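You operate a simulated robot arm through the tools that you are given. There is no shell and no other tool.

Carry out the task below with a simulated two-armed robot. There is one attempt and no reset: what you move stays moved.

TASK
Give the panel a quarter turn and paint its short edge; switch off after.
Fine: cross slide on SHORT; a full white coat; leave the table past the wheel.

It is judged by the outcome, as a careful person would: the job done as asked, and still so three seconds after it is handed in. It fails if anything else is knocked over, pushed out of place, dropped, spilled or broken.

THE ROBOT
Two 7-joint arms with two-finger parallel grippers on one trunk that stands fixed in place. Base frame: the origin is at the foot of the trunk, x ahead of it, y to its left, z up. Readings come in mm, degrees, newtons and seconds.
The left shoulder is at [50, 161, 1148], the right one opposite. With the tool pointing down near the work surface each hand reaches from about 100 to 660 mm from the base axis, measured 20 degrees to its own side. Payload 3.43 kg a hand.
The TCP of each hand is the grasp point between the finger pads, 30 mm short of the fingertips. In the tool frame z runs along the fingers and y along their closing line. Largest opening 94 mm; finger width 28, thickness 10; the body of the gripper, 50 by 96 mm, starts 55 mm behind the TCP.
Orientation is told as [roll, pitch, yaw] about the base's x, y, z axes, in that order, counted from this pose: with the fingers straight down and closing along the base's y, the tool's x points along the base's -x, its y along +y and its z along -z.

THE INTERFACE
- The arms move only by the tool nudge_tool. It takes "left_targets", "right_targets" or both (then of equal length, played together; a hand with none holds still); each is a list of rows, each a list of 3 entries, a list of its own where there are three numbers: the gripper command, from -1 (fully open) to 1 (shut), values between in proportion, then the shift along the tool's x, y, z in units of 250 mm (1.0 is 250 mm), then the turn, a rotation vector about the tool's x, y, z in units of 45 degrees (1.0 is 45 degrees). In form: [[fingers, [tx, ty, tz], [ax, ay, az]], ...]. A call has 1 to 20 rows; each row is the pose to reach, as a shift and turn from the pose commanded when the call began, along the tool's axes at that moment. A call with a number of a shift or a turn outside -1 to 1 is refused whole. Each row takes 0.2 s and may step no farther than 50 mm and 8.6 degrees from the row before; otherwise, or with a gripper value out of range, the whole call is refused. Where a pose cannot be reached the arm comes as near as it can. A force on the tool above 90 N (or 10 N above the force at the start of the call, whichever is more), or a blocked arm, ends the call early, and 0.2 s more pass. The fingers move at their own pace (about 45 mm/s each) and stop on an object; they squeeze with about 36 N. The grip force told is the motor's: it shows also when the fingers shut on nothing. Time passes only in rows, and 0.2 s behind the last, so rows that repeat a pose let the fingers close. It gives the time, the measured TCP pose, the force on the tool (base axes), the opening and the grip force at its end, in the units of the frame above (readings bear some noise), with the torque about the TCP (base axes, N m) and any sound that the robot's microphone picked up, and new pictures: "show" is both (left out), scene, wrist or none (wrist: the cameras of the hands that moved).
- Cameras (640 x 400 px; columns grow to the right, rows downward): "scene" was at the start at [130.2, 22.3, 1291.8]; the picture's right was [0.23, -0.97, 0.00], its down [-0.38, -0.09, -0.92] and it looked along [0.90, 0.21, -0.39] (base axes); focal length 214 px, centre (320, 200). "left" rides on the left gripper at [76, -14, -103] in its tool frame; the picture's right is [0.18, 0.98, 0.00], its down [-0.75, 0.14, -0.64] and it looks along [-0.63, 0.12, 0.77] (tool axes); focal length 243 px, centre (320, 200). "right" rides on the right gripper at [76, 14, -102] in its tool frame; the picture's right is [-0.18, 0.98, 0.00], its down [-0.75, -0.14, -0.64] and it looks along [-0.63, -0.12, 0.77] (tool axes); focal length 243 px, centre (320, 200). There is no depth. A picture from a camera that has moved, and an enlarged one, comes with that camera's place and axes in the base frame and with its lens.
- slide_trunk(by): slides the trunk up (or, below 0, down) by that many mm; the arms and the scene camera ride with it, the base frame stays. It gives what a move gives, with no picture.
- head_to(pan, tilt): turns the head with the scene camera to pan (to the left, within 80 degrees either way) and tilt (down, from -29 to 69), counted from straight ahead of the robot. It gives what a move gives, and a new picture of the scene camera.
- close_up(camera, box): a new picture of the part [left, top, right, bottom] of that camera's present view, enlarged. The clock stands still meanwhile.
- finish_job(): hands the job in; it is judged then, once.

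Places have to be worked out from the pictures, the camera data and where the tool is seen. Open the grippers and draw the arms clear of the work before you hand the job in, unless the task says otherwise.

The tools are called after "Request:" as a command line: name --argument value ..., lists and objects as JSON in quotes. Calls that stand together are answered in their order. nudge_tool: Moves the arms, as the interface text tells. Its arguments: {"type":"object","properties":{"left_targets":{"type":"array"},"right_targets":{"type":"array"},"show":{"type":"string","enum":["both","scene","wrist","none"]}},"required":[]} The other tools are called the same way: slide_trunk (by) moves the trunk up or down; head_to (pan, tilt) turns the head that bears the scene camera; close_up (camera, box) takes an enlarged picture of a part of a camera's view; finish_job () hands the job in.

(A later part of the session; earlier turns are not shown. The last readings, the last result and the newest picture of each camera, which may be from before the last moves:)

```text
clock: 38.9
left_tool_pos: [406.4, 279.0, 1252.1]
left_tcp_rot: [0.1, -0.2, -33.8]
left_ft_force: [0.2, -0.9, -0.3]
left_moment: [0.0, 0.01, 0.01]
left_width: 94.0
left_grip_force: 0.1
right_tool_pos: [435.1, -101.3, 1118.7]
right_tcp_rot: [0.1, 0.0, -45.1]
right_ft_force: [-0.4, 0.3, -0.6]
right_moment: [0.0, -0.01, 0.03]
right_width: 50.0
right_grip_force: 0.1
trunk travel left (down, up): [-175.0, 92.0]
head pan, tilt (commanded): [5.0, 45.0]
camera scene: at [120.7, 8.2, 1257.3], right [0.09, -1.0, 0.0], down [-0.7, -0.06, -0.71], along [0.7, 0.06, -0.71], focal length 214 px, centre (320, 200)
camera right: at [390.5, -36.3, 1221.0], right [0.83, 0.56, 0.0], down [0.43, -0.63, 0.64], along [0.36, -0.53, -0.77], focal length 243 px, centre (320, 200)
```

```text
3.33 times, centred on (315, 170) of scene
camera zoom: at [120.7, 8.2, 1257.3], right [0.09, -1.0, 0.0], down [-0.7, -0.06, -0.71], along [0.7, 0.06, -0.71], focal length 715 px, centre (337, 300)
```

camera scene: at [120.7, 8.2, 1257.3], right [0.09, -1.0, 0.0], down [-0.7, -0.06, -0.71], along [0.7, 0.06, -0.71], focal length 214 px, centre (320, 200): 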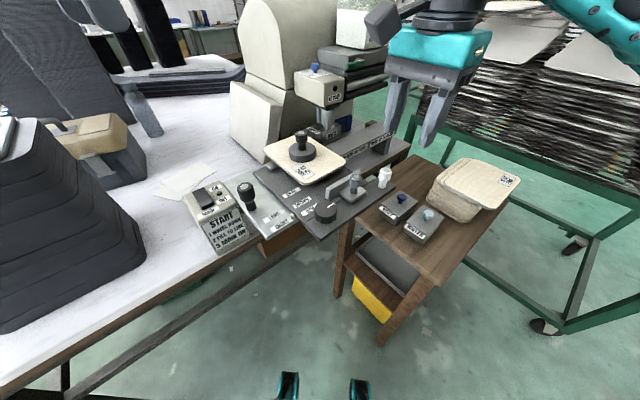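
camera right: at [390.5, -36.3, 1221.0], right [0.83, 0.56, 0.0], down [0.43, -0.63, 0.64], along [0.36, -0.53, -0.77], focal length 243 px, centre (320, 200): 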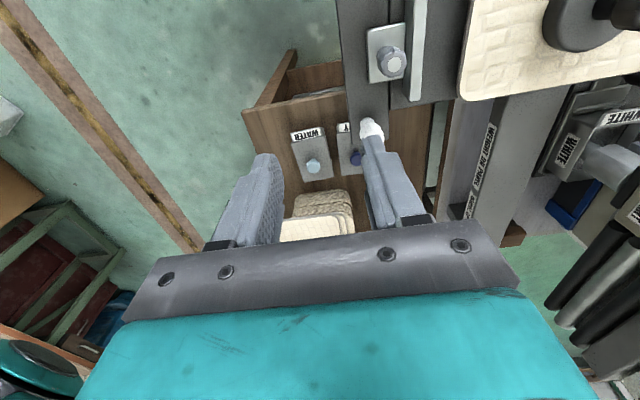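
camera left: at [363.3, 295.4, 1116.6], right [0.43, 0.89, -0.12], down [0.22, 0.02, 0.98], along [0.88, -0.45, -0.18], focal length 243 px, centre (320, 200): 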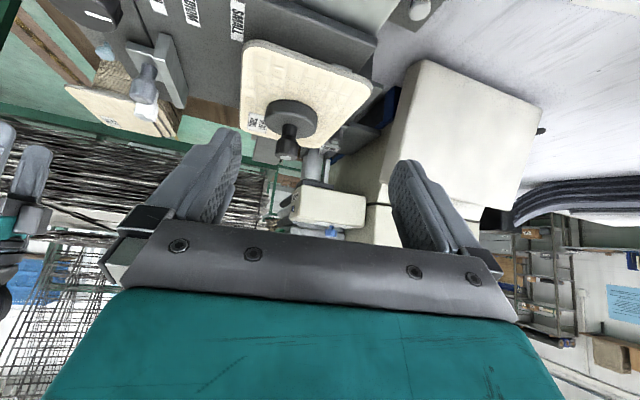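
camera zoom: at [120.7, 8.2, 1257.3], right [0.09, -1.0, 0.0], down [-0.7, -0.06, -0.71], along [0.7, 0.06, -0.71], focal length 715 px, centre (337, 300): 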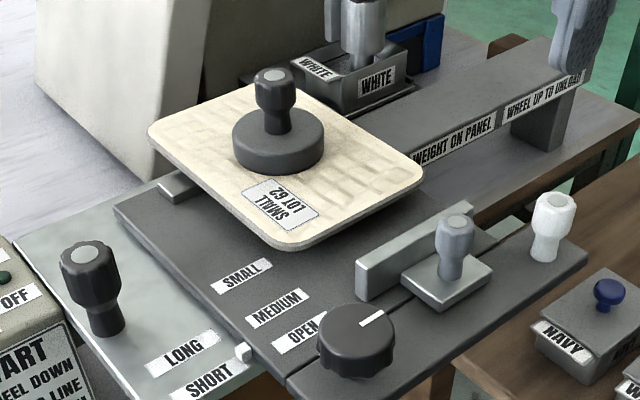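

Cross slide set. Now for the green fill lever: I'll turn the right hand to point forward horizontally with its fingers closing vertically, starting with a yaw adjustment and moving forward.

Request:
nudge_tool --right_targets '[[-0.3, [-0.107, 0.053, 0], [0, 0, 0.148]], [-0.6, [-0.215, 0.105, 0], [0, 0, 0.296]], [-1, [-0.322, 0.158, 0], [0, 0, 0.444]]]' --show "none"

Request:
nudge_tool --right_targets '[[-1, [0, 0.03, 0], [-0.167, 0, 0]], [-1, [0, 0.06, 0], [-0.333, 0, 0]], [-1, [0, 0.09, 0], [-0.5, 0, 0]], [-1, [0, 0.12, 0], [-0.667, 0, 0]], [-1, [0, 0.14, 0], [-0.833, 0, 0]], [-1, [0, 0.16, 0], [-1.0, 0, 0]]]' --show "scene"

```text
clock: 39.7
left_tool_pos: [405.4, 279.5, 1253.1]
left_tcp_rot: [0.0, -0.2, -33.7]
left_ft_force: [0.0, 0.1, 0.0]
left_moment: [0.0, 0.01, -0.03]
left_width: 93.7
left_grip_force: 0.1
right_tool_pos: [518.4, -126.6, 1119.1]
right_tcp_rot: [0.0, 0.0, -65.0]
right_ft_force: [-1.1, 0.2, 0.1]
right_moment: [-0.03, -0.01, 0.0]
right_width: 94.1
right_grip_force: 0.1
trunk travel left (down, up): [-175.0, 92.0]
head pan, tilt (commanded): [5.0, 45.0]
```

```text
clock: 41.1
left_tool_pos: [404.8, 278.9, 1252.6]
left_tcp_rot: [0.1, -0.2, -33.8]
left_ft_force: [0.6, -0.6, 0.4]
left_moment: [-0.04, -0.02, -0.01]
left_width: 94.0
left_grip_force: 0.1
right_tool_pos: [554.2, -111.6, 1119.5]
right_tcp_rot: [45.2, 0.1, -64.9]
right_ft_force: [-1.0, -0.1, 0.3]
right_moment: [-0.02, 0.03, 0.03]
right_width: 93.7
right_grip_force: 0.1
trunk travel left (down, up): [-175.0, 92.0]
head pan, tilt (commanded): [5.0, 45.0]
camera scene: at [121.0, 7.9, 1257.3], right [0.09, -1.0, 0.0], down [-0.7, -0.06, -0.71], along [0.7, 0.06, -0.71], focal length 214 px, centre (320, 200)
```

scene: 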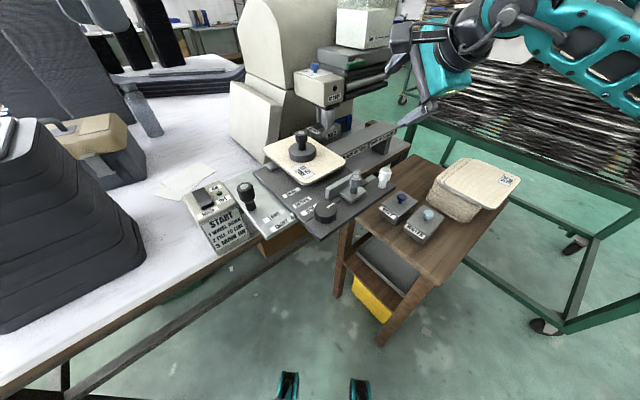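

Halfway; I'll finish the turn to horizontal and tilt the head up to watch the lever area.

Request:
nudge_tool --right_targets '[[-1, [0, 0, 0], [-0.167, 0, 0]], [-1, [0, 0, 0], [-0.333, 0, 0]], [-1, [0, 0, 0], [-0.5, 0, 0]], [-1, [0, 0, 0], [-0.667, 0, 0]], [-1, [0, 0, 0], [-0.833, 0, 0]], [-1, [0, 0, 0], [-1.0, 0, 0]]]' --show "wrist"

Request:
head_to --pan 0 --tilt 25

```text
clock: 42.5
left_tool_pos: [405.5, 278.9, 1252.8]
left_tcp_rot: [0.0, -0.2, -33.6]
left_ft_force: [-0.2, -0.1, 0.6]
left_moment: [-0.01, 0.01, -0.02]
left_width: 94.2
left_grip_force: 0.1
right_tool_pos: [554.9, -112.2, 1120.2]
right_tcp_rot: [90.3, 0.0, -65.1]
right_ft_force: [-0.4, -0.3, 0.8]
right_moment: [-0.01, 0.01, 0.04]
right_width: 94.2
right_grip_force: 0.1
trunk travel left (down, up): [-175.0, 92.0]
head pan, tilt (commanded): [5.0, 45.0]
camera right: at [429.6, -86.6, 1133.8], right [0.07, -0.17, 0.98], down [-0.26, -0.95, -0.14], along [0.96, -0.25, -0.11], focal length 243 px, centre (320, 200)
```

right: 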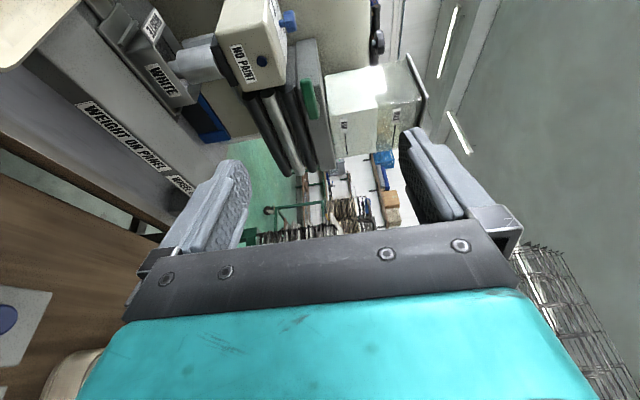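

```text
clock: 43.4
left_tool_pos: [405.2, 278.8, 1253.1]
left_tcp_rot: [0.1, -0.2, -33.7]
left_ft_force: [1.0, 0.7, -0.2]
left_moment: [0.05, 0.0, 0.0]
left_width: 94.1
left_grip_force: 0.0
right_tool_pos: [554.5, -110.5, 1118.8]
right_tcp_rot: [89.9, 0.1, -65.0]
right_ft_force: [-0.2, -0.5, 0.4]
right_moment: [0.0, -0.03, 0.01]
right_width: 94.2
right_grip_force: 0.0
trunk travel left (down, up): [-175.0, 92.0]
head pan, tilt (commanded): [0.0, 25.0]
camera scene: at [132.1, 1.0, 1287.8], right [0.0, -1.0, 0.0], down [-0.42, 0.0, -0.91], along [0.91, 0.0, -0.42], focal length 214 px, centre (320, 200)
```

scene: 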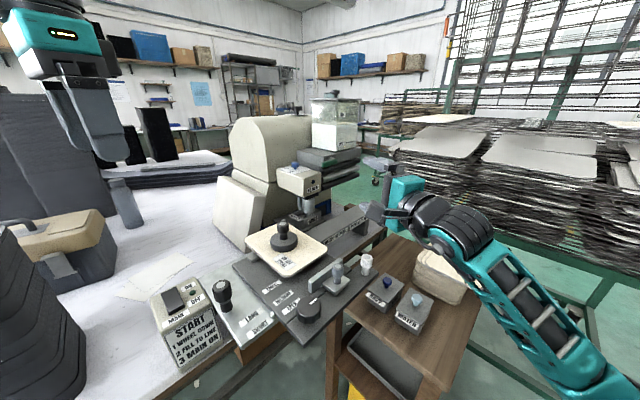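

The wrist camera now sees the green lever, head and tray. I'll zoom to locate the lever accurately.

Request:
close_up --camera "right" --box '[230, 0, 390, 150]'

Request:
close_up --camera "right" --box '[270, 60, 350, 140]'

Request:
close_up --camera "scene" --box '[280, 140, 376, 220]'

```text
2.67 times, centred on (310, 75) of right
camera zoom: at [429.4, -86.2, 1133.6], right [0.08, -0.17, 0.98], down [-0.26, -0.95, -0.14], along [0.96, -0.25, -0.12], focal length 647 px, centre (347, 533)
```

zoom: 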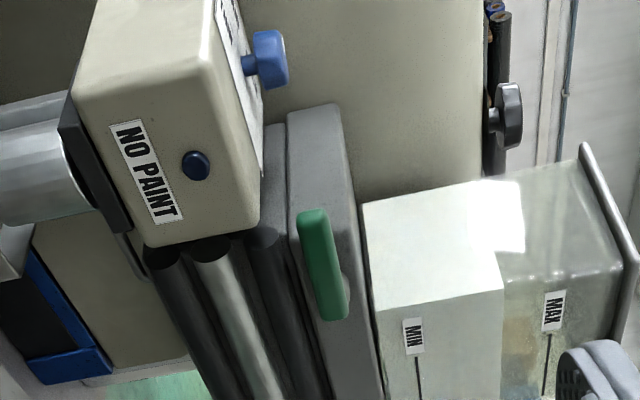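

```text
5.00 times, centred on (310, 100) of right
camera zoom: at [429.4, -86.2, 1133.6], right [0.08, -0.17, 0.98], down [-0.26, -0.95, -0.14], along [0.96, -0.25, -0.12], focal length 1213 px, centre (370, 700)
```

zoom: 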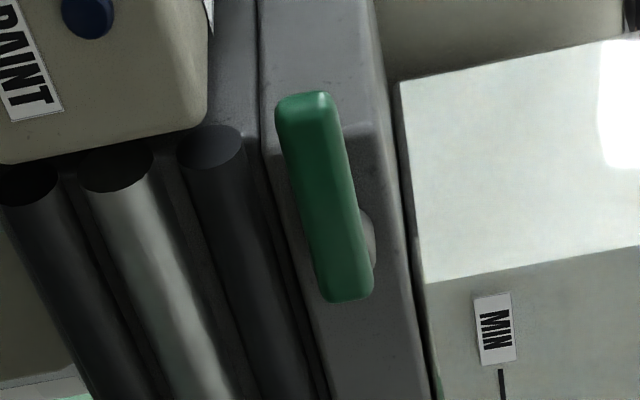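

```text
5.00 times, centred on (328, 180) of scene
camera zoom: at [132.1, 1.0, 1287.8], right [0.0, -1.0, 0.0], down [-0.42, 0.0, -0.91], along [0.91, 0.0, -0.42], focal length 1072 px, centre (280, 300)
```

zoom: 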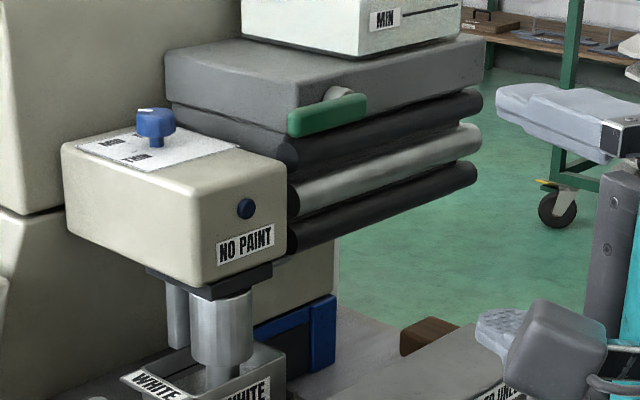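

I place the lever from (805,-5,1099) to (862,-58,1097) with its pivot near (844,-41). I'll lower the trunk 48 mm to bring the shoulder level with it for best reach.

Request:
slide_trunk --by -48

Request:
nudge_tool --right_targets '[[-1, [0, 0.06, 0.1], [0, 0, 0]], [-1, [0, 0.11, 0.25], [0, 0, 0]], [-1, [0, 0.11, 0.4], [0, 0, 0]], [-1, [0, 0.11, 0.55], [0, 0, 0]], [-1, [0, 0.11, 0.66], [0, 0, 0]]]' --show "both"

```text
clock: 44.2
left_tool_pos: [405.0, 278.8, 1204.9]
left_tcp_rot: [0.1, -0.2, -33.6]
left_ft_force: [-0.2, -0.1, 0.5]
left_moment: [0.02, 0.0, 0.0]
left_width: 93.9
left_grip_force: 0.1
right_tool_pos: [554.5, -113.1, 1071.5]
right_tcp_rot: [90.2, 0.1, -65.0]
right_ft_force: [-0.2, 0.9, -0.2]
right_moment: [0.0, -0.01, -0.03]
right_width: 94.0
right_grip_force: 0.0
trunk travel left (down, up): [-127.0, 140.0]
head pan, tilt (commanded): [0.0, 25.0]
```

```text
clock: 45.5
left_tool_pos: [405.5, 278.9, 1205.4]
left_tcp_rot: [0.0, -0.2, -33.7]
left_ft_force: [0.1, -0.2, 0.3]
left_moment: [-0.03, 0.05, -0.03]
left_width: 94.0
left_grip_force: 0.0
right_tool_pos: [704.1, -42.3, 1097.3]
right_tcp_rot: [90.1, 0.1, -65.0]
right_ft_force: [0.6, 0.3, 0.0]
right_moment: [0.0, -0.01, 0.0]
right_width: 94.1
right_grip_force: 0.0
trunk travel left (down, up): [-127.0, 140.0]
head pan, tilt (commanded): [0.0, 25.0]
camera scene: at [132.2, 1.1, 1239.8], right [0.0, -1.0, 0.0], down [-0.42, 0.0, -0.91], along [0.91, 0.0, -0.42], focal length 214 px, centre (320, 200)
camera right: at [579.5, -16.6, 1112.1], right [0.08, -0.17, 0.98], down [-0.26, -0.95, -0.14], along [0.96, -0.25, -0.12], focal length 243 px, centre (320, 200)
```

scene: 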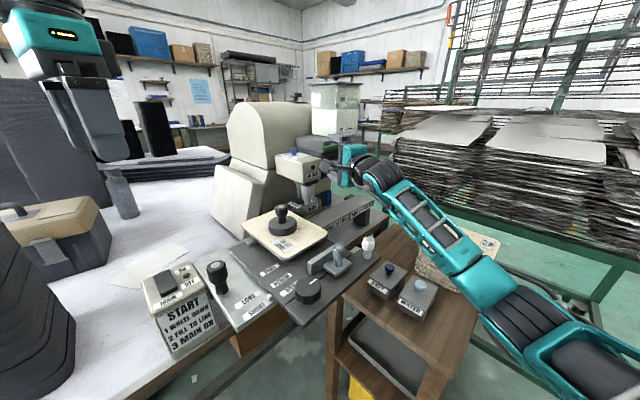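
right: 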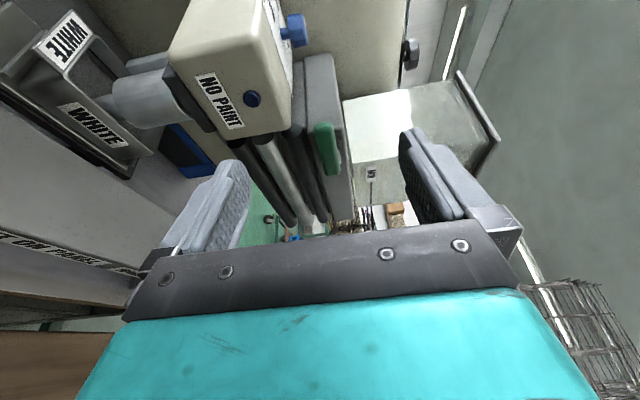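

Reached (704,-42,1097) without trouble; the lever lies between the two fingers in view. I'll zoom for an accurate fix.

Request:
close_up --camera "right" --box '[240, 80, 400, 220]'

Request:
close_up --camera "scene" --box '[260, 120, 388, 220]'

```text
2.86 times, centred on (320, 150) of right
camera zoom: at [579.5, -16.6, 1112.1], right [0.08, -0.17, 0.98], down [-0.26, -0.95, -0.14], along [0.96, -0.25, -0.12], focal length 693 px, centre (320, 343)
```

zoom: 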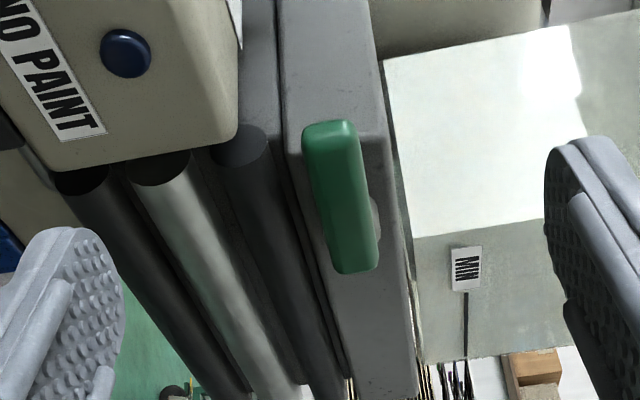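

```text
4.00 times, centred on (324, 170) of scene
camera zoom: at [132.2, 1.1, 1239.8], right [0.0, -1.0, 0.0], down [-0.42, 0.0, -0.91], along [0.91, 0.0, -0.42], focal length 858 px, centre (304, 320)
```

zoom: 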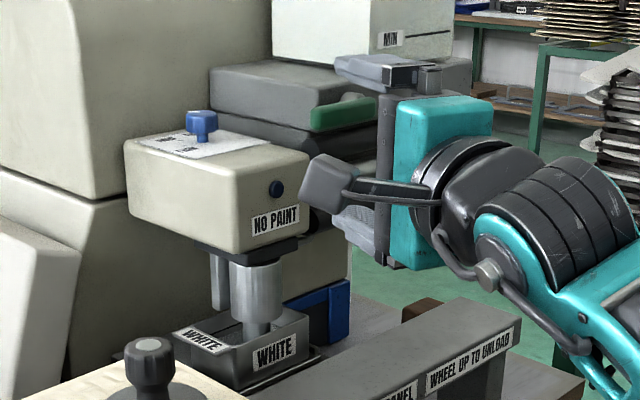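

Fork is level with the lever (z 1098). I'll shift 26 mm right and then advance 86 mm so the fingertips straddle the lever near its free end, clear of the head.

Request:
nudge_tool --right_targets '[[-1, [-0.06, 0, 0.03], [0, 0, 0]], [-1, [-0.105, 0, 0.09], [0, 0, 0]], [-1, [-0.105, 0, 0.18], [0, 0, 0]], [-1, [-0.105, 0, 0.27], [0, 0, 0]], [-1, [-0.105, 0, 0.335], [0, 0, 0]]]' --show "both"

Request:
close_up --camera "scene" --box '[260, 120, 388, 220]'

Request:
close_up --camera "right" --box '[220, 100, 420, 240]'

```text
clock: 46.6
left_tool_pos: [402.2, 277.8, 1206.0]
left_tcp_rot: [0.2, -0.4, -33.7]
left_ft_force: [-0.2, -1.0, 0.9]
left_moment: [0.01, 0.01, 0.0]
left_width: 93.9
left_grip_force: 0.0
right_tool_pos: [790.1, -30.8, 1102.0]
right_tcp_rot: [90.1, 0.0, -64.9]
right_ft_force: [-26.7, -9.2, 0.6]
right_moment: [-0.5, 1.18, 0.54]
right_width: 93.8
right_grip_force: 0.1
trunk travel left (down, up): [-127.0, 140.0]
head pan, tilt (commanded): [0.0, 25.0]
camera scene: at [128.9, 0.0, 1240.3], right [0.0, -1.0, 0.0], down [-0.42, 0.0, -0.91], along [0.91, 0.0, -0.42], focal length 214 px, centre (320, 200)
camera right: at [664.6, -5.7, 1116.4], right [0.07, -0.17, 0.98], down [-0.26, -0.95, -0.14], along [0.96, -0.25, -0.12], focal length 243 px, centre (320, 200)
```

scene: 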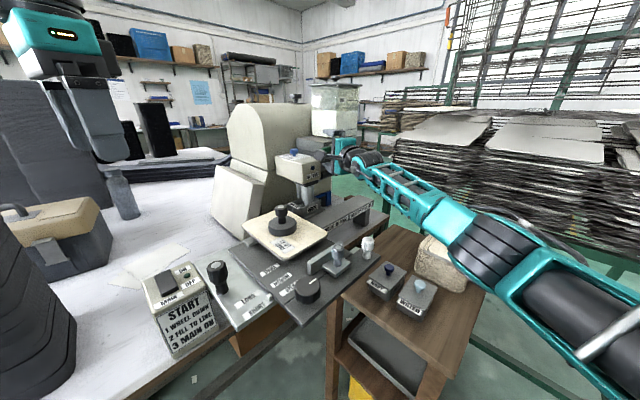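
right: 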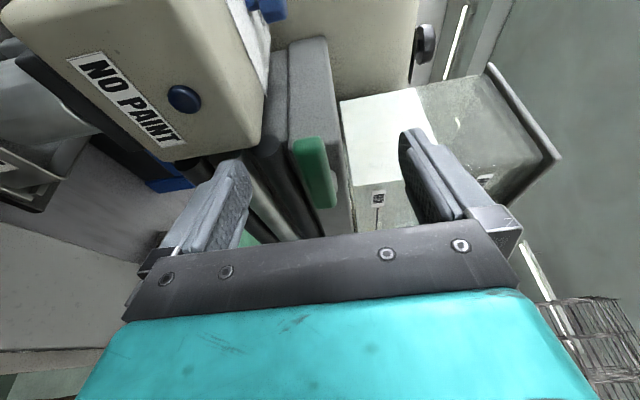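

```text
4.00 times, centred on (324, 170) of scene
camera zoom: at [128.9, 0.0, 1240.3], right [0.0, -1.0, 0.0], down [-0.42, 0.0, -0.91], along [0.91, 0.0, -0.42], focal length 858 px, centre (304, 320)
```

zoom: 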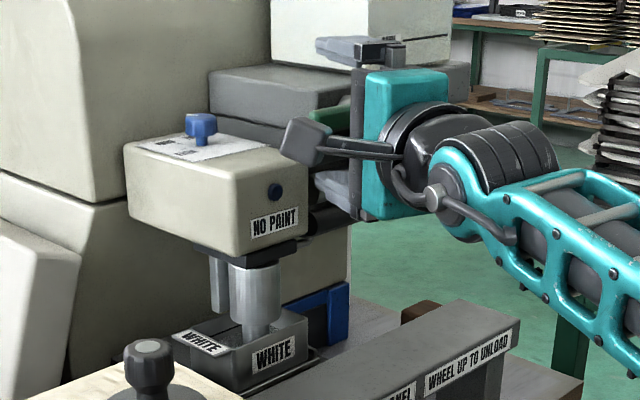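

```text
2.86 times, centred on (320, 170) of right
camera zoom: at [664.6, -5.7, 1116.4], right [0.07, -0.17, 0.98], down [-0.26, -0.95, -0.14], along [0.96, -0.25, -0.12], focal length 693 px, centre (320, 286)
```

zoom: 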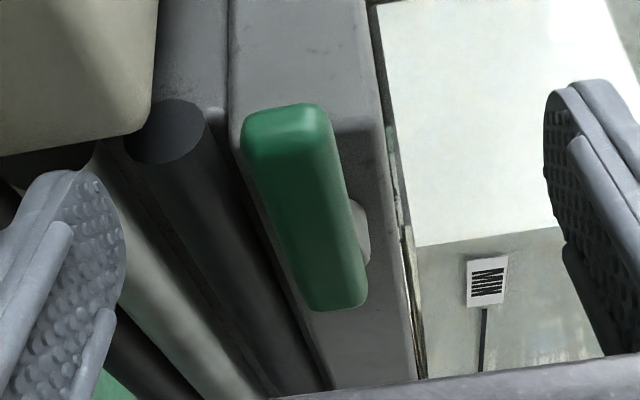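

A 28 N push shows a fingertip touching a roller. I'll back off 6 mm, lower 4 mm to centre on the lever, then close the fingers gently on it.

Request:
nudge_tool --right_targets '[[-1, [0, 0, -0.028], [0, 0, 0]], [-1, [0, -0.014, -0.028], [0, 0, 0]]]' --show "none"

Request:
nudge_tool --right_targets '[[-0.6, [0, 0, 0], [0, 0, 0]], [-0.2, [0, 0, 0], [0, 0, 0]], [0.2, [0, 0, 0], [0, 0, 0]], [0.35, [0, 0, 0], [0, 0, 0]]]' --show "wrist"

Request:
close_up --camera "right" --box '[220, 100, 420, 240]'

```text
clock: 47.2
left_tool_pos: [405.9, 279.7, 1203.6]
left_tcp_rot: [-0.1, -0.1, -33.7]
left_ft_force: [0.5, -0.2, -0.7]
left_moment: [0.0, 0.02, 0.0]
left_width: 93.9
left_grip_force: 0.1
right_tool_pos: [785.8, -32.8, 1096.1]
right_tcp_rot: [90.1, 0.1, -65.0]
right_ft_force: [0.1, 0.5, 0.1]
right_moment: [-0.02, -0.02, 0.0]
right_width: 93.8
right_grip_force: 0.1
trunk travel left (down, up): [-127.0, 140.0]
head pan, tilt (commanded): [0.0, 25.0]
```

```text
clock: 48.2
left_tool_pos: [404.8, 279.5, 1205.1]
left_tcp_rot: [0.1, -0.2, -33.7]
left_ft_force: [0.1, -0.4, 0.1]
left_moment: [-0.02, -0.01, 0.03]
left_width: 94.1
left_grip_force: 0.1
right_tool_pos: [787.8, -33.1, 1096.2]
right_tcp_rot: [90.1, 0.1, -65.0]
right_ft_force: [0.1, -0.1, -0.1]
right_moment: [-0.01, -0.01, 0.01]
right_width: 30.6
right_grip_force: 0.0
trunk travel left (down, up): [-127.0, 140.0]
head pan, tilt (commanded): [0.0, 25.0]
camera right: at [660.4, -8.1, 1110.1], right [0.08, -0.17, 0.98], down [-0.26, -0.95, -0.14], along [0.96, -0.25, -0.12], focal length 243 px, centre (320, 200)
```

right: 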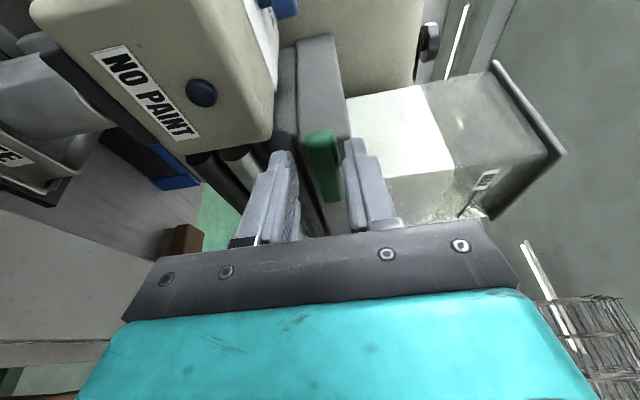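

```text
2.86 times, centred on (320, 170) of right
camera zoom: at [660.4, -8.1, 1110.1], right [0.08, -0.17, 0.98], down [-0.26, -0.95, -0.14], along [0.96, -0.25, -0.12], focal length 693 px, centre (320, 286)
```

zoom: 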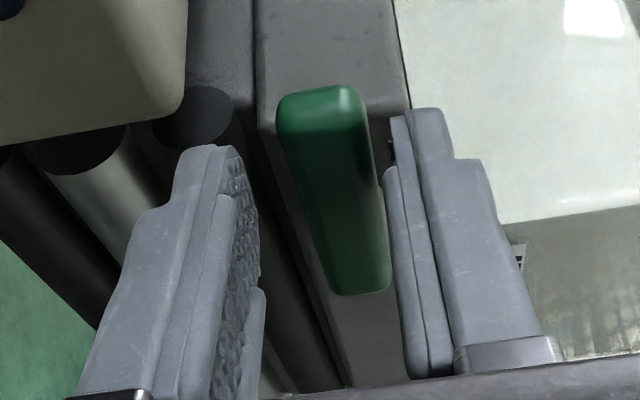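

The fingers straddle the handle with the upper one almost touching. I'll raise 3 mm, advance 3 mm and close on it.

Request:
nudge_tool --right_targets '[[0.35, [0, 0.012, 0.008], [0, 0, 0]], [0.5, [0, 0.012, 0.012], [0, 0, 0]], [0.7, [0, 0.012, 0.012], [0, 0, 0]], [1, [0, 0.012, 0.012], [0, 0, 0]], [1, [0, 0.012, 0.012], [0, 0, 0]]]' --show "wrist"

Request:
close_up --camera "right" --box '[220, 100, 420, 240]'

```text
clock: 49.5
left_tool_pos: [405.0, 278.9, 1204.9]
left_tcp_rot: [0.1, -0.2, -33.6]
left_ft_force: [0.1, 0.1, -0.4]
left_moment: [-0.01, -0.01, 0.0]
left_width: 93.8
left_grip_force: 0.0
right_tool_pos: [788.8, -32.1, 1099.4]
right_tcp_rot: [90.1, 0.1, -65.0]
right_ft_force: [-0.5, -0.3, 0.0]
right_moment: [-0.1, 0.01, -0.12]
right_width: 17.8
right_grip_force: 45.2
trunk travel left (down, up): [-127.0, 140.0]
head pan, tilt (commanded): [0.0, 25.0]
camera right: at [662.7, -6.9, 1113.0], right [0.08, -0.17, 0.98], down [-0.26, -0.95, -0.14], along [0.96, -0.25, -0.12], focal length 243 px, centre (320, 200)
```

right: 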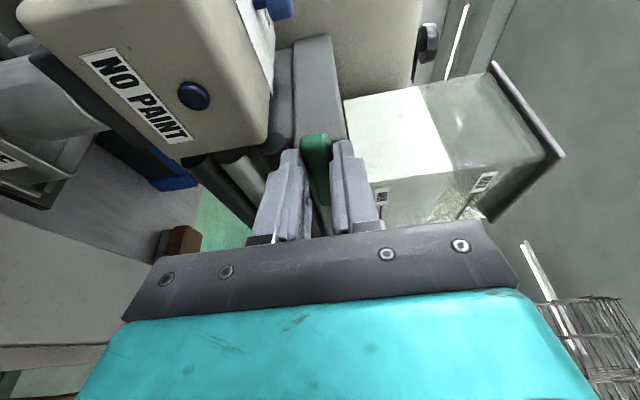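

```text
2.86 times, centred on (320, 170) of right
camera zoom: at [662.7, -6.9, 1113.0], right [0.08, -0.17, 0.98], down [-0.26, -0.95, -0.14], along [0.96, -0.25, -0.12], focal length 693 px, centre (320, 286)
```

zoom: 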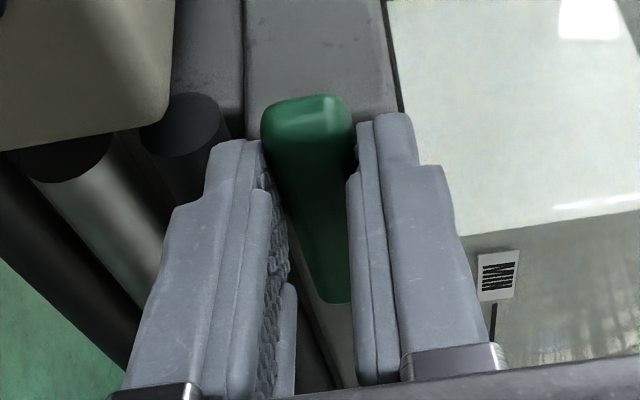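

Lever gripped at 17.8 mm. I'll try swinging its free end upward by 16° about the pivot and read the resistance.

Request:
nudge_tool --right_targets '[[1, [-0.0016, 0.0252, 0.0006], [0.0608, 0, 0.167]], [1, [-0.0066, 0.05, 0.0024], [0.1216, 0, 0.334]]]' --show "wrist"

Request:
close_up --camera "scene" --box '[260, 130, 388, 230]'

```text
clock: 50.0
left_tool_pos: [406.0, 279.7, 1204.1]
left_tcp_rot: [0.1, -0.2, -33.8]
left_ft_force: [0.8, 0.2, -0.5]
left_moment: [-0.02, 0.01, 0.02]
left_width: 93.7
left_grip_force: 0.1
right_tool_pos: [790.3, -33.3, 1101.9]
right_tcp_rot: [83.4, 15.0, -66.1]
right_ft_force: [-15.8, -4.4, -22.3]
right_moment: [-1.63, -1.11, -0.6]
right_width: 25.7
right_grip_force: 45.1
trunk travel left (down, up): [-127.0, 140.0]
head pan, tilt (commanded): [0.0, 25.0]
camera right: at [671.0, -13.6, 1147.4], right [0.28, -0.35, 0.9], down [-0.31, -0.91, -0.26], along [0.91, -0.21, -0.36], focal length 243 px, centre (320, 200)
```

right: 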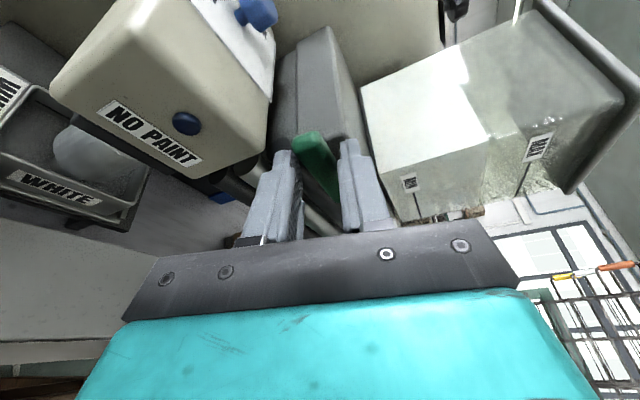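

```text
4.00 times, centred on (324, 180) of scene
camera zoom: at [132.9, 0.5, 1239.3], right [0.0, -1.0, 0.0], down [-0.42, 0.0, -0.91], along [0.91, 0.0, -0.42], focal length 858 px, centre (304, 280)
```

zoom: 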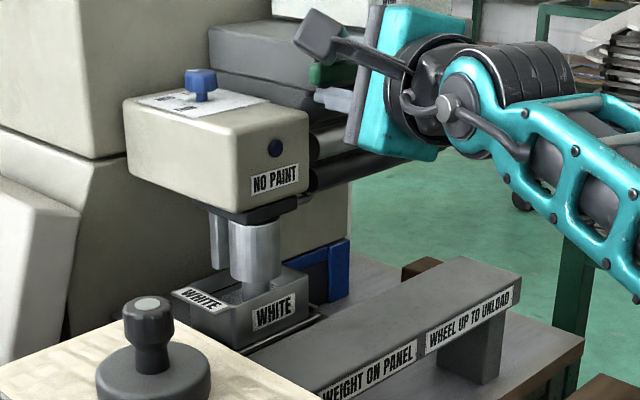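

Upward is blocked (22 N, fingers tilting on it), so the lever is at its stop in that direction. I'll return to level and then swing it downward.

Request:
nudge_tool --right_targets '[[1, [-0.0033, -0.025, 0.0012], [-0.0608, 0, -0.167]], [1, [-0.0066, -0.05, 0.0024], [-0.1216, 0, -0.334]], [1, [-0.0066, -0.05, 0.0024], [-0.1216, 0, -0.334]]]' --show "wrist"

```text
clock: 50.9
left_tool_pos: [407.0, 278.7, 1203.7]
left_tcp_rot: [0.0, -0.1, -33.7]
left_ft_force: [0.2, 0.1, -0.5]
left_moment: [0.01, -0.01, 0.0]
left_width: 93.7
left_grip_force: 0.1
right_tool_pos: [789.8, -32.4, 1099.3]
right_tcp_rot: [90.1, 0.1, -65.0]
right_ft_force: [0.8, -1.5, -7.7]
right_moment: [-0.08, 0.28, -0.32]
right_width: 17.6
right_grip_force: 45.0
trunk travel left (down, up): [-127.0, 140.0]
head pan, tilt (commanded): [0.0, 25.0]
camera right: at [663.0, -6.8, 1113.1], right [0.08, -0.17, 0.98], down [-0.26, -0.95, -0.15], along [0.96, -0.25, -0.12], focal length 243 px, centre (320, 200)
```

right: 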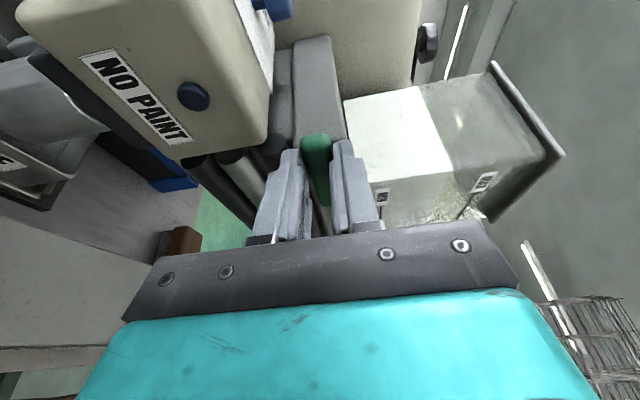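

Level again. Now I'll try 16° downward, watching force.

Request:
nudge_tool --right_targets '[[1, [-0.0016, -0.0252, 0.0006], [-0.0608, 0, -0.167]], [1, [-0.0066, -0.05, 0.0024], [-0.1216, 0, -0.334]]]' --show "wrist"

Request:
close_up --camera "scene" --box '[260, 130, 388, 230]'

```text
clock: 51.5
left_tool_pos: [406.7, 279.2, 1203.7]
left_tcp_rot: [0.0, -0.1, -33.7]
left_ft_force: [-0.9, -0.4, -0.6]
left_moment: [-0.02, 0.01, -0.03]
left_width: 94.1
left_grip_force: 0.0
right_tool_pos: [790.8, -34.5, 1084.2]
right_tcp_rot: [95.6, -15.0, -65.7]
right_ft_force: [1.4, -1.8, -6.6]
right_moment: [0.11, 0.45, 0.96]
right_width: 17.9
right_grip_force: 45.1
trunk travel left (down, up): [-127.0, 140.0]
head pan, tilt (commanded): [0.0, 25.0]
camera right: at [664.4, -8.1, 1069.5], right [-0.12, 0.03, 0.99], down [-0.25, -0.97, 0.0], along [0.96, -0.25, 0.12], focal length 243 px, centre (320, 200)
```

right: 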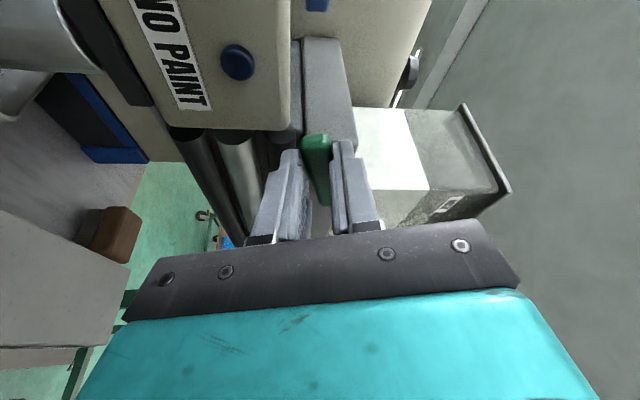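

```text
4.00 times, centred on (324, 180) of scene
camera zoom: at [133.2, 0.7, 1239.7], right [0.0, -1.0, 0.0], down [-0.42, 0.0, -0.91], along [0.91, 0.0, -0.42], focal length 858 px, centre (304, 280)
```

zoom: 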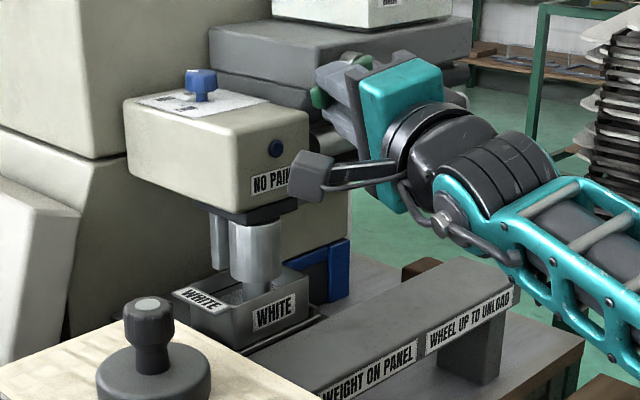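

The lever swings down freely. I'll look closely at the tray for paint before turning further.

Request:
close_up --camera "scene" --box '[296, 185, 344, 220]'

Request:
close_up --camera "right" --box '[220, 100, 420, 240]'

```text
11.43 times, centred on (320, 202) of scene
camera zoom: at [133.2, 0.7, 1239.7], right [0.0, -1.0, 0.0], down [-0.42, 0.0, -0.91], along [0.91, 0.0, -0.42], focal length 2451 px, centre (320, 171)
```

zoom: 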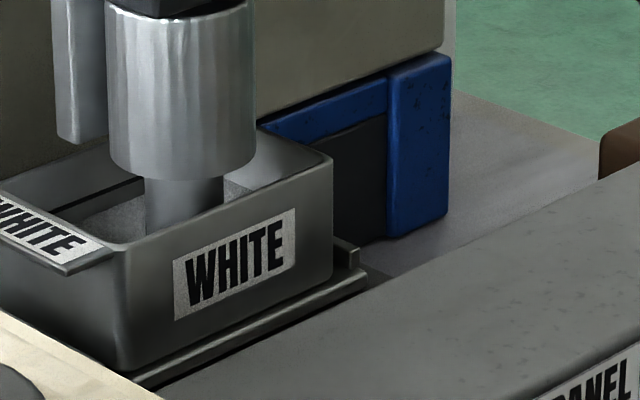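

```text
2.86 times, centred on (320, 170) of right
camera zoom: at [664.4, -8.1, 1069.5], right [-0.12, 0.03, 0.99], down [-0.25, -0.97, 0.0], along [0.96, -0.25, 0.12], focal length 693 px, centre (320, 286)
```

zoom: 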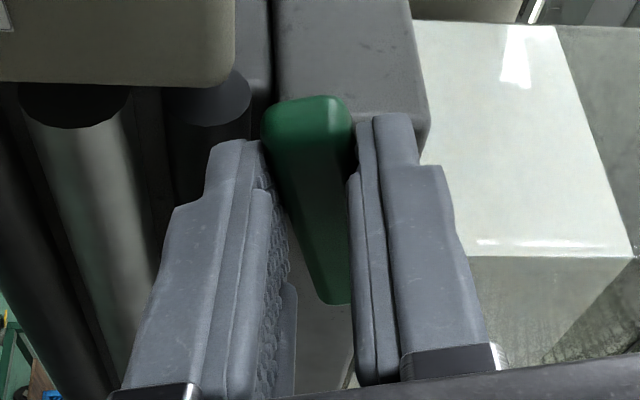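

No paint yet at 16°. I'll swing another 16° and check the tray again.

Request:
nudge_tool --right_targets '[[1, [-0.0016, -0.0252, 0.0006], [-0.0608, 0, -0.167]], [1, [-0.0066, -0.05, 0.0024], [-0.1216, 0, -0.334]]]' --show "none"

Request:
close_up --camera "scene" --box '[296, 185, 344, 220]'

Request:
close_up --camera "scene" --box '[270, 130, 398, 210]'

```text
clock: 52.0
left_tool_pos: [406.3, 278.1, 1203.5]
left_tcp_rot: [0.2, -0.2, -33.7]
left_ft_force: [0.5, 0.3, -0.7]
left_moment: [-0.02, 0.01, 0.0]
left_width: 93.9
left_grip_force: 0.1
right_tool_pos: [793.9, -37.0, 1074.5]
right_tcp_rot: [102.1, -29.9, -68.3]
right_ft_force: [-8.7, -2.3, -12.2]
right_moment: [0.35, 0.22, -0.34]
right_width: 17.6
right_grip_force: 44.8
trunk travel left (down, up): [-127.0, 140.0]
head pan, tilt (commanded): [0.0, 25.0]
```

```text
11.43 times, centred on (320, 202) of scene
camera zoom: at [132.6, 0.6, 1239.7], right [0.0, -1.0, 0.0], down [-0.42, 0.0, -0.91], along [0.91, 0.0, -0.42], focal length 2451 px, centre (320, 171)
```

zoom: 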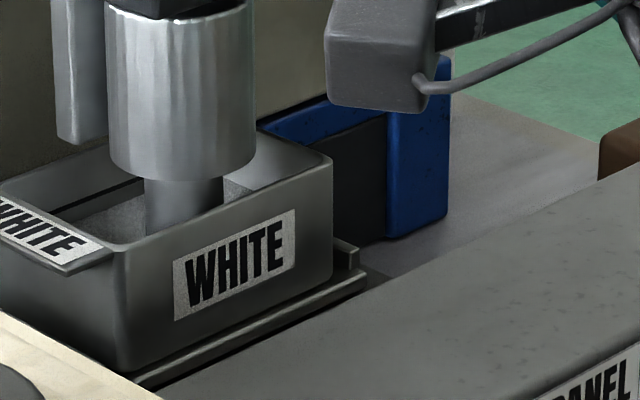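

```text
5.00 times, centred on (334, 170) of scene
camera zoom: at [132.6, 0.6, 1239.7], right [0.0, -1.0, 0.0], down [-0.42, 0.0, -0.91], along [0.91, 0.0, -0.42], focal length 1072 px, centre (250, 350)
```

zoom: 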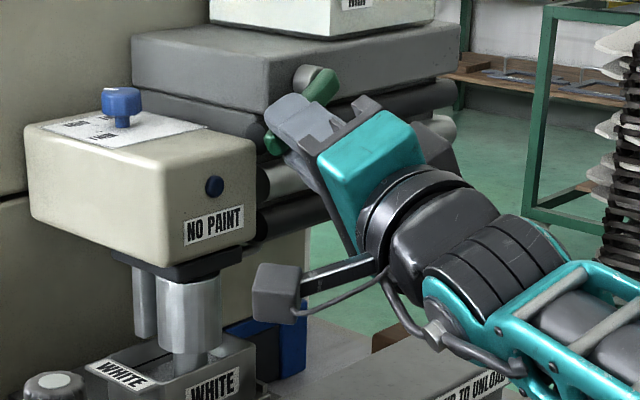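

Lever now at roughly 32°; still no paint. I'll continue another 16°.

Request:
nudge_tool --right_targets '[[1, [-0.0016, -0.0252, 0.0006], [-0.0608, 0, -0.167]], [1, [-0.0066, -0.05, 0.0024], [-0.1216, 0, -0.334]]]' --show "none"

Request:
close_up --camera "scene" --box '[296, 185, 344, 220]'

Request:
close_up --camera "scene" --box '[270, 130, 398, 210]'

```text
clock: 52.6
left_tool_pos: [410.6, 278.8, 1202.1]
left_tcp_rot: [-0.1, 0.1, -33.6]
left_ft_force: [1.2, 0.7, -1.1]
left_moment: [-0.01, -0.05, 0.04]
left_width: 94.0
left_grip_force: 0.1
right_tool_pos: [800.2, -43.9, 1064.6]
right_tcp_rot: [109.2, -44.0, -72.8]
right_ft_force: [10.5, -1.3, -30.7]
right_moment: [1.13, 0.74, -0.35]
right_width: 17.7
right_grip_force: 44.9
right hand out of reach, approached as far as the arm can: row 2
trunk travel left (down, up): [-127.0, 140.0]
head pan, tilt (commanded): [0.0, 25.0]
```

```text
11.43 times, centred on (320, 202) of scene
camera zoom: at [137.4, 0.3, 1238.5], right [0.0, -1.0, 0.0], down [-0.43, 0.0, -0.9], along [0.9, 0.0, -0.43], focal length 2451 px, centre (320, 171)
```

zoom: 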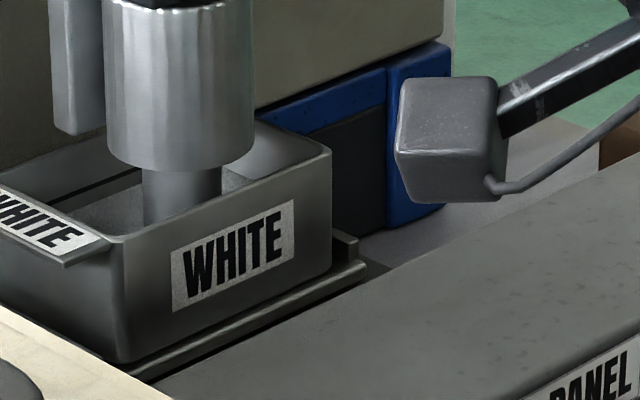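

```text
5.00 times, centred on (334, 170) of scene
camera zoom: at [137.4, 0.3, 1238.5], right [0.0, -1.0, 0.0], down [-0.43, 0.0, -0.9], along [0.9, 0.0, -0.43], focal length 1072 px, centre (250, 350)
```

zoom: 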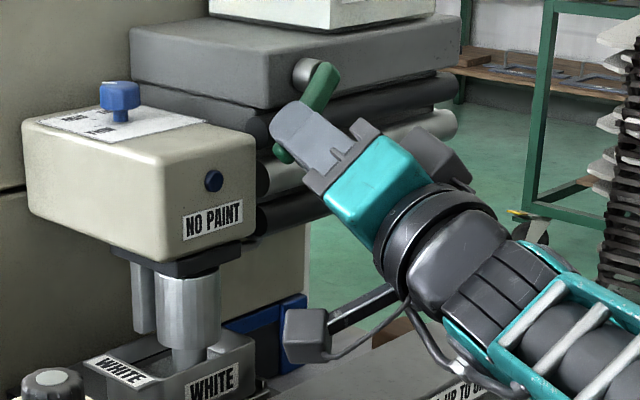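

Lever is at about 50°, and the arm is nearing its limit. I'll zoom harder into the tray to see whether paint has started.

Request:
close_up --camera "scene" --box '[296, 192, 324, 210]'

Request:
close_up --camera "left" --box '[0, 0, 640, 400]'

Request:
close_up --camera "right" --box '[0, 0, 640, 400]'

```text
16.00 times, centred on (310, 201) of scene
camera zoom: at [137.4, 0.3, 1238.5], right [0.0, -1.0, 0.0], down [-0.43, 0.0, -0.9], along [0.9, 0.0, -0.43], focal length 3432 px, centre (480, 184)
```

zoom: 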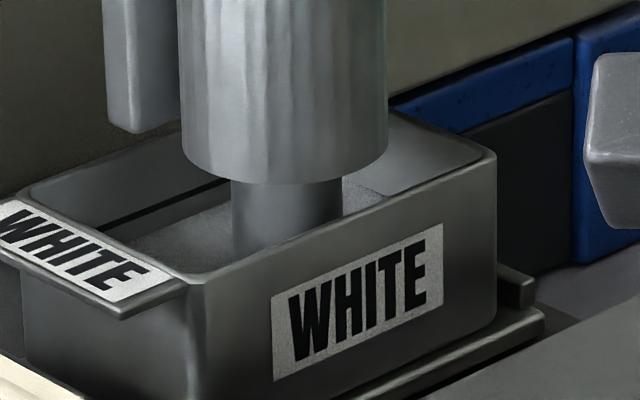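

```text
1.00 times, centred on (320, 200) of left (not enlarged: the box is as wide or as high as the picture)
camera zoom: at [339.9, 309.3, 1304.5], right [0.39, 0.92, 0.0], down [0.71, -0.3, 0.64], along [0.59, -0.25, -0.77], focal length 243 px, centre (320, 200)
```

zoom: 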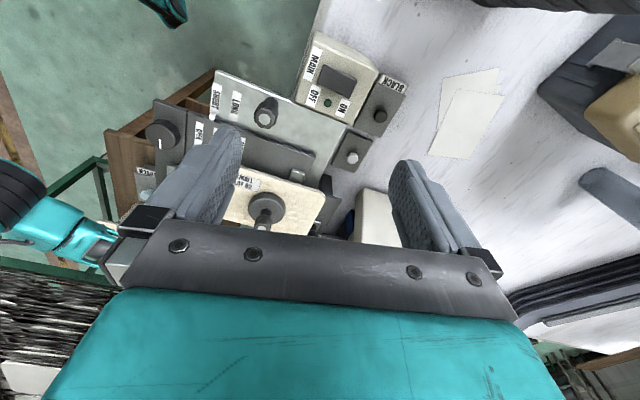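

```text
1.00 times, centred on (320, 200) of right (not enlarged: the box is as wide or as high as the picture)
camera zoom: at [689.9, -34.7, 996.0], right [-0.46, 0.39, 0.8], down [-0.31, -0.91, 0.28], along [0.83, -0.12, 0.54], focal length 243 px, centre (320, 200)
```

zoom: 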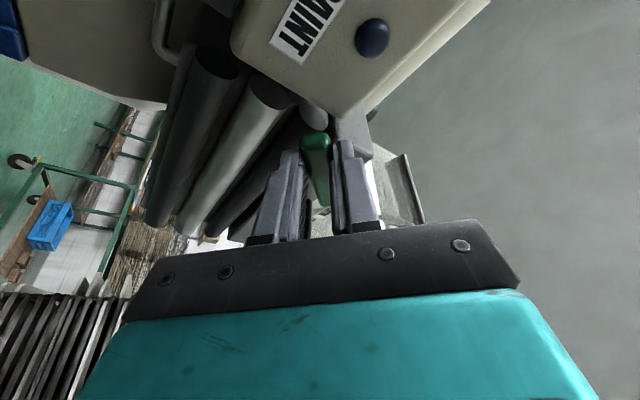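

Lever is about 50° open. I'll hold for a moment to see if the tray starts filling at this angle.

Request:
nudge_tool --right_targets '[[1, [0, 0, 0], [0, 0, 0]], [1, [0, 0, 0], [0, 0, 0]], [1, [0, 0, 0], [0, 0, 0]]]' --show "none"

Request:
close_up --camera "scene" --box '[296, 192, 324, 210]'

Request:
close_up --camera "scene" --box '[270, 120, 398, 200]'

```text
clock: 53.5
left_tool_pos: [411.6, 278.3, 1203.3]
left_tcp_rot: [-0.1, 0.1, -33.9]
left_ft_force: [0.0, -0.7, -0.3]
left_moment: [-0.02, -0.01, 0.0]
left_width: 93.8
left_grip_force: 0.0
right_tool_pos: [799.8, -43.9, 1063.7]
right_tcp_rot: [109.1, -44.0, -72.8]
right_ft_force: [10.9, -6.1, -30.9]
right_moment: [0.54, 1.48, 0.38]
right_width: 17.4
right_grip_force: 45.2
trunk travel left (down, up): [-127.0, 140.0]
head pan, tilt (commanded): [0.0, 25.0]
```

```text
16.00 times, centred on (310, 201) of scene
camera zoom: at [137.4, 0.1, 1239.0], right [0.0, -1.0, 0.0], down [-0.43, 0.0, -0.9], along [0.9, 0.0, -0.43], focal length 3432 px, centre (480, 184)
```

zoom: 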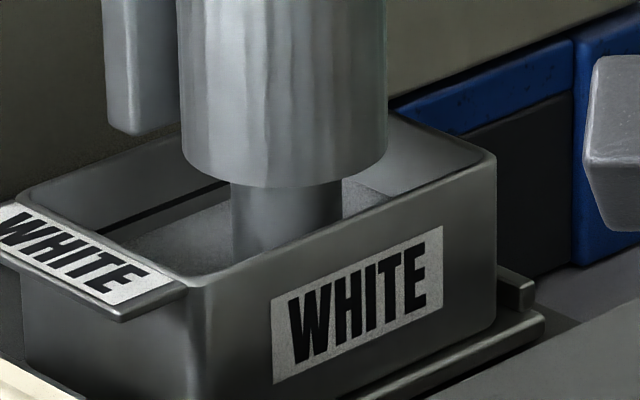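

```text
5.00 times, centred on (334, 160) of scene
camera zoom: at [137.4, 0.1, 1239.0], right [0.0, -1.0, 0.0], down [-0.43, 0.0, -0.9], along [0.9, 0.0, -0.43], focal length 1072 px, centre (250, 400)
```

zoom: 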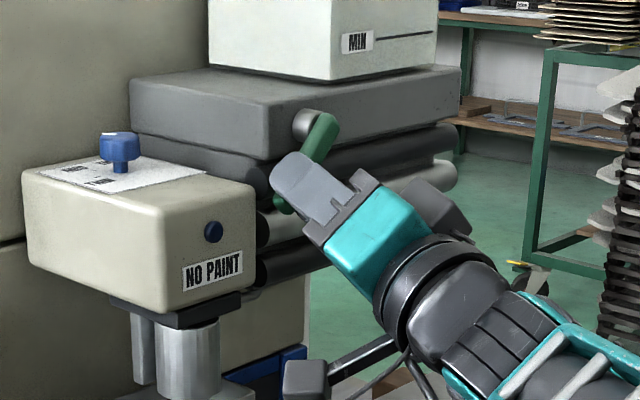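

The tray floor looks smoother and slightly paler than before, possibly a first film of paint. I'll hold a little longer and compare.

Request:
nudge_tool --right_targets '[[1, [0, 0, 0], [0, 0, 0]], [1, [0, 0, 0], [0, 0, 0]], [1, [0, 0, 0], [0, 0, 0]], [1, [0, 0, 0], [0, 0, 0]], [1, [0, 0, 0], [0, 0, 0]]]' --show "none"

Request:
close_up --camera "scene" --box '[296, 192, 324, 210]'

```text
clock: 54.6
left_tool_pos: [410.5, 277.4, 1201.4]
left_tcp_rot: [-0.1, 0.1, -33.6]
left_ft_force: [0.9, 0.4, 0.0]
left_moment: [0.0, 0.02, 0.01]
left_width: 94.2
left_grip_force: 0.1
right_tool_pos: [799.8, -44.4, 1064.6]
right_tcp_rot: [109.0, -44.0, -72.8]
right_ft_force: [10.3, -7.7, -31.5]
right_moment: [0.8, 1.31, 0.04]
right_width: 17.2
right_grip_force: 44.7
trunk travel left (down, up): [-127.0, 140.0]
head pan, tilt (commanded): [0.0, 25.0]
```

```text
16.00 times, centred on (310, 201) of scene
camera zoom: at [137.4, -0.2, 1239.0], right [0.0, -1.0, 0.0], down [-0.43, 0.0, -0.9], along [0.9, 0.0, -0.43], focal length 3432 px, centre (480, 184)
```

zoom: 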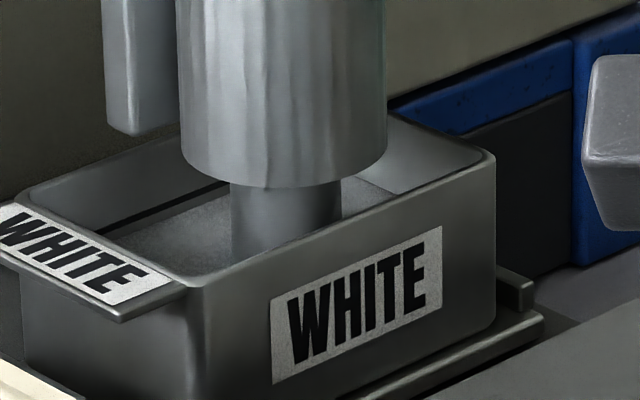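

No clear change yet, and this grip is at the arm's limit. I'll let go, back out, and re-approach so I can push the lever the rest of the way.

Request:
nudge_tool --right_targets '[[0.6, [0, 0, 0], [0, 0, 0]], [0.149, [0, 0, 0], [0, 0, 0]], [0.149, [0, 0, -0.02], [0, 0, 0]], [0.149, [0, 0, -0.1], [0, 0, 0]], [0.149, [0, 0, -0.22], [0, 0, 0]]]' --show "scene"

Request:
close_up --camera "scene" --box '[270, 110, 398, 210]'

Request:
close_up --camera "scene" --box '[296, 192, 324, 210]'

```text
clock: 55.9
left_tool_pos: [405.3, 279.1, 1205.1]
left_tcp_rot: [0.0, -0.1, -33.7]
left_ft_force: [0.8, 0.1, 0.8]
left_moment: [0.0, 0.04, 0.03]
left_width: 93.9
left_grip_force: 0.0
right_tool_pos: [760.3, -84.5, 1055.4]
right_tcp_rot: [109.2, -44.1, -74.7]
right_ft_force: [-7.2, 10.9, 6.7]
right_moment: [-0.01, 0.59, -0.94]
right_width: 39.8
right_grip_force: 0.0
right hand out of reach, approached as far as the arm can: row 3, 4
trunk travel left (down, up): [-127.0, 140.0]
head pan, tilt (commanded): [0.0, 25.0]
camera scene: at [132.3, 1.1, 1239.9], right [0.0, -1.0, 0.0], down [-0.42, 0.0, -0.91], along [0.91, 0.0, -0.42], focal length 214 px, centre (320, 200)
```

scene: 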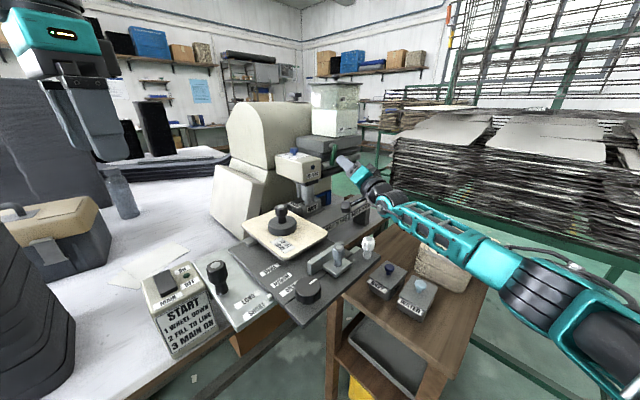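

```text
4.00 times, centred on (334, 160) of scene
camera zoom: at [132.3, 1.1, 1239.9], right [0.0, -1.0, 0.0], down [-0.42, 0.0, -0.91], along [0.91, 0.0, -0.42], focal length 858 px, centre (264, 360)
```

zoom: 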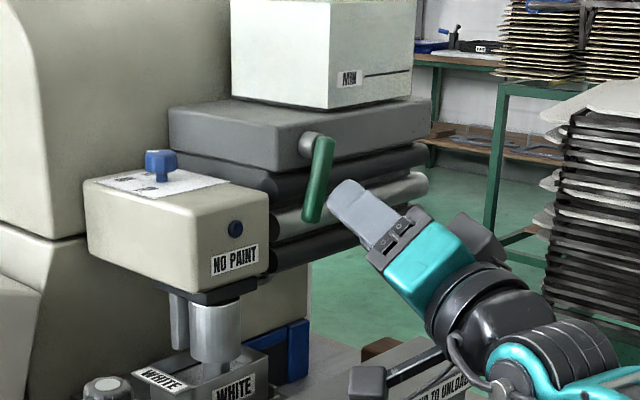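

```text
16.00 times, centred on (310, 201) of scene
camera zoom: at [132.3, 1.1, 1239.9], right [0.0, -1.0, 0.0], down [-0.42, 0.0, -0.91], along [0.91, 0.0, -0.42], focal length 3432 px, centre (480, 184)
```

zoom: 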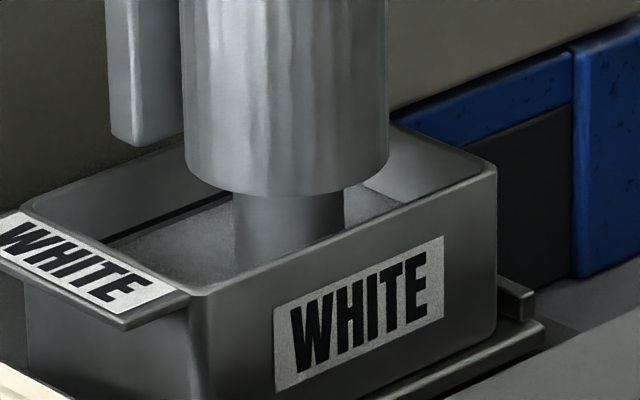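

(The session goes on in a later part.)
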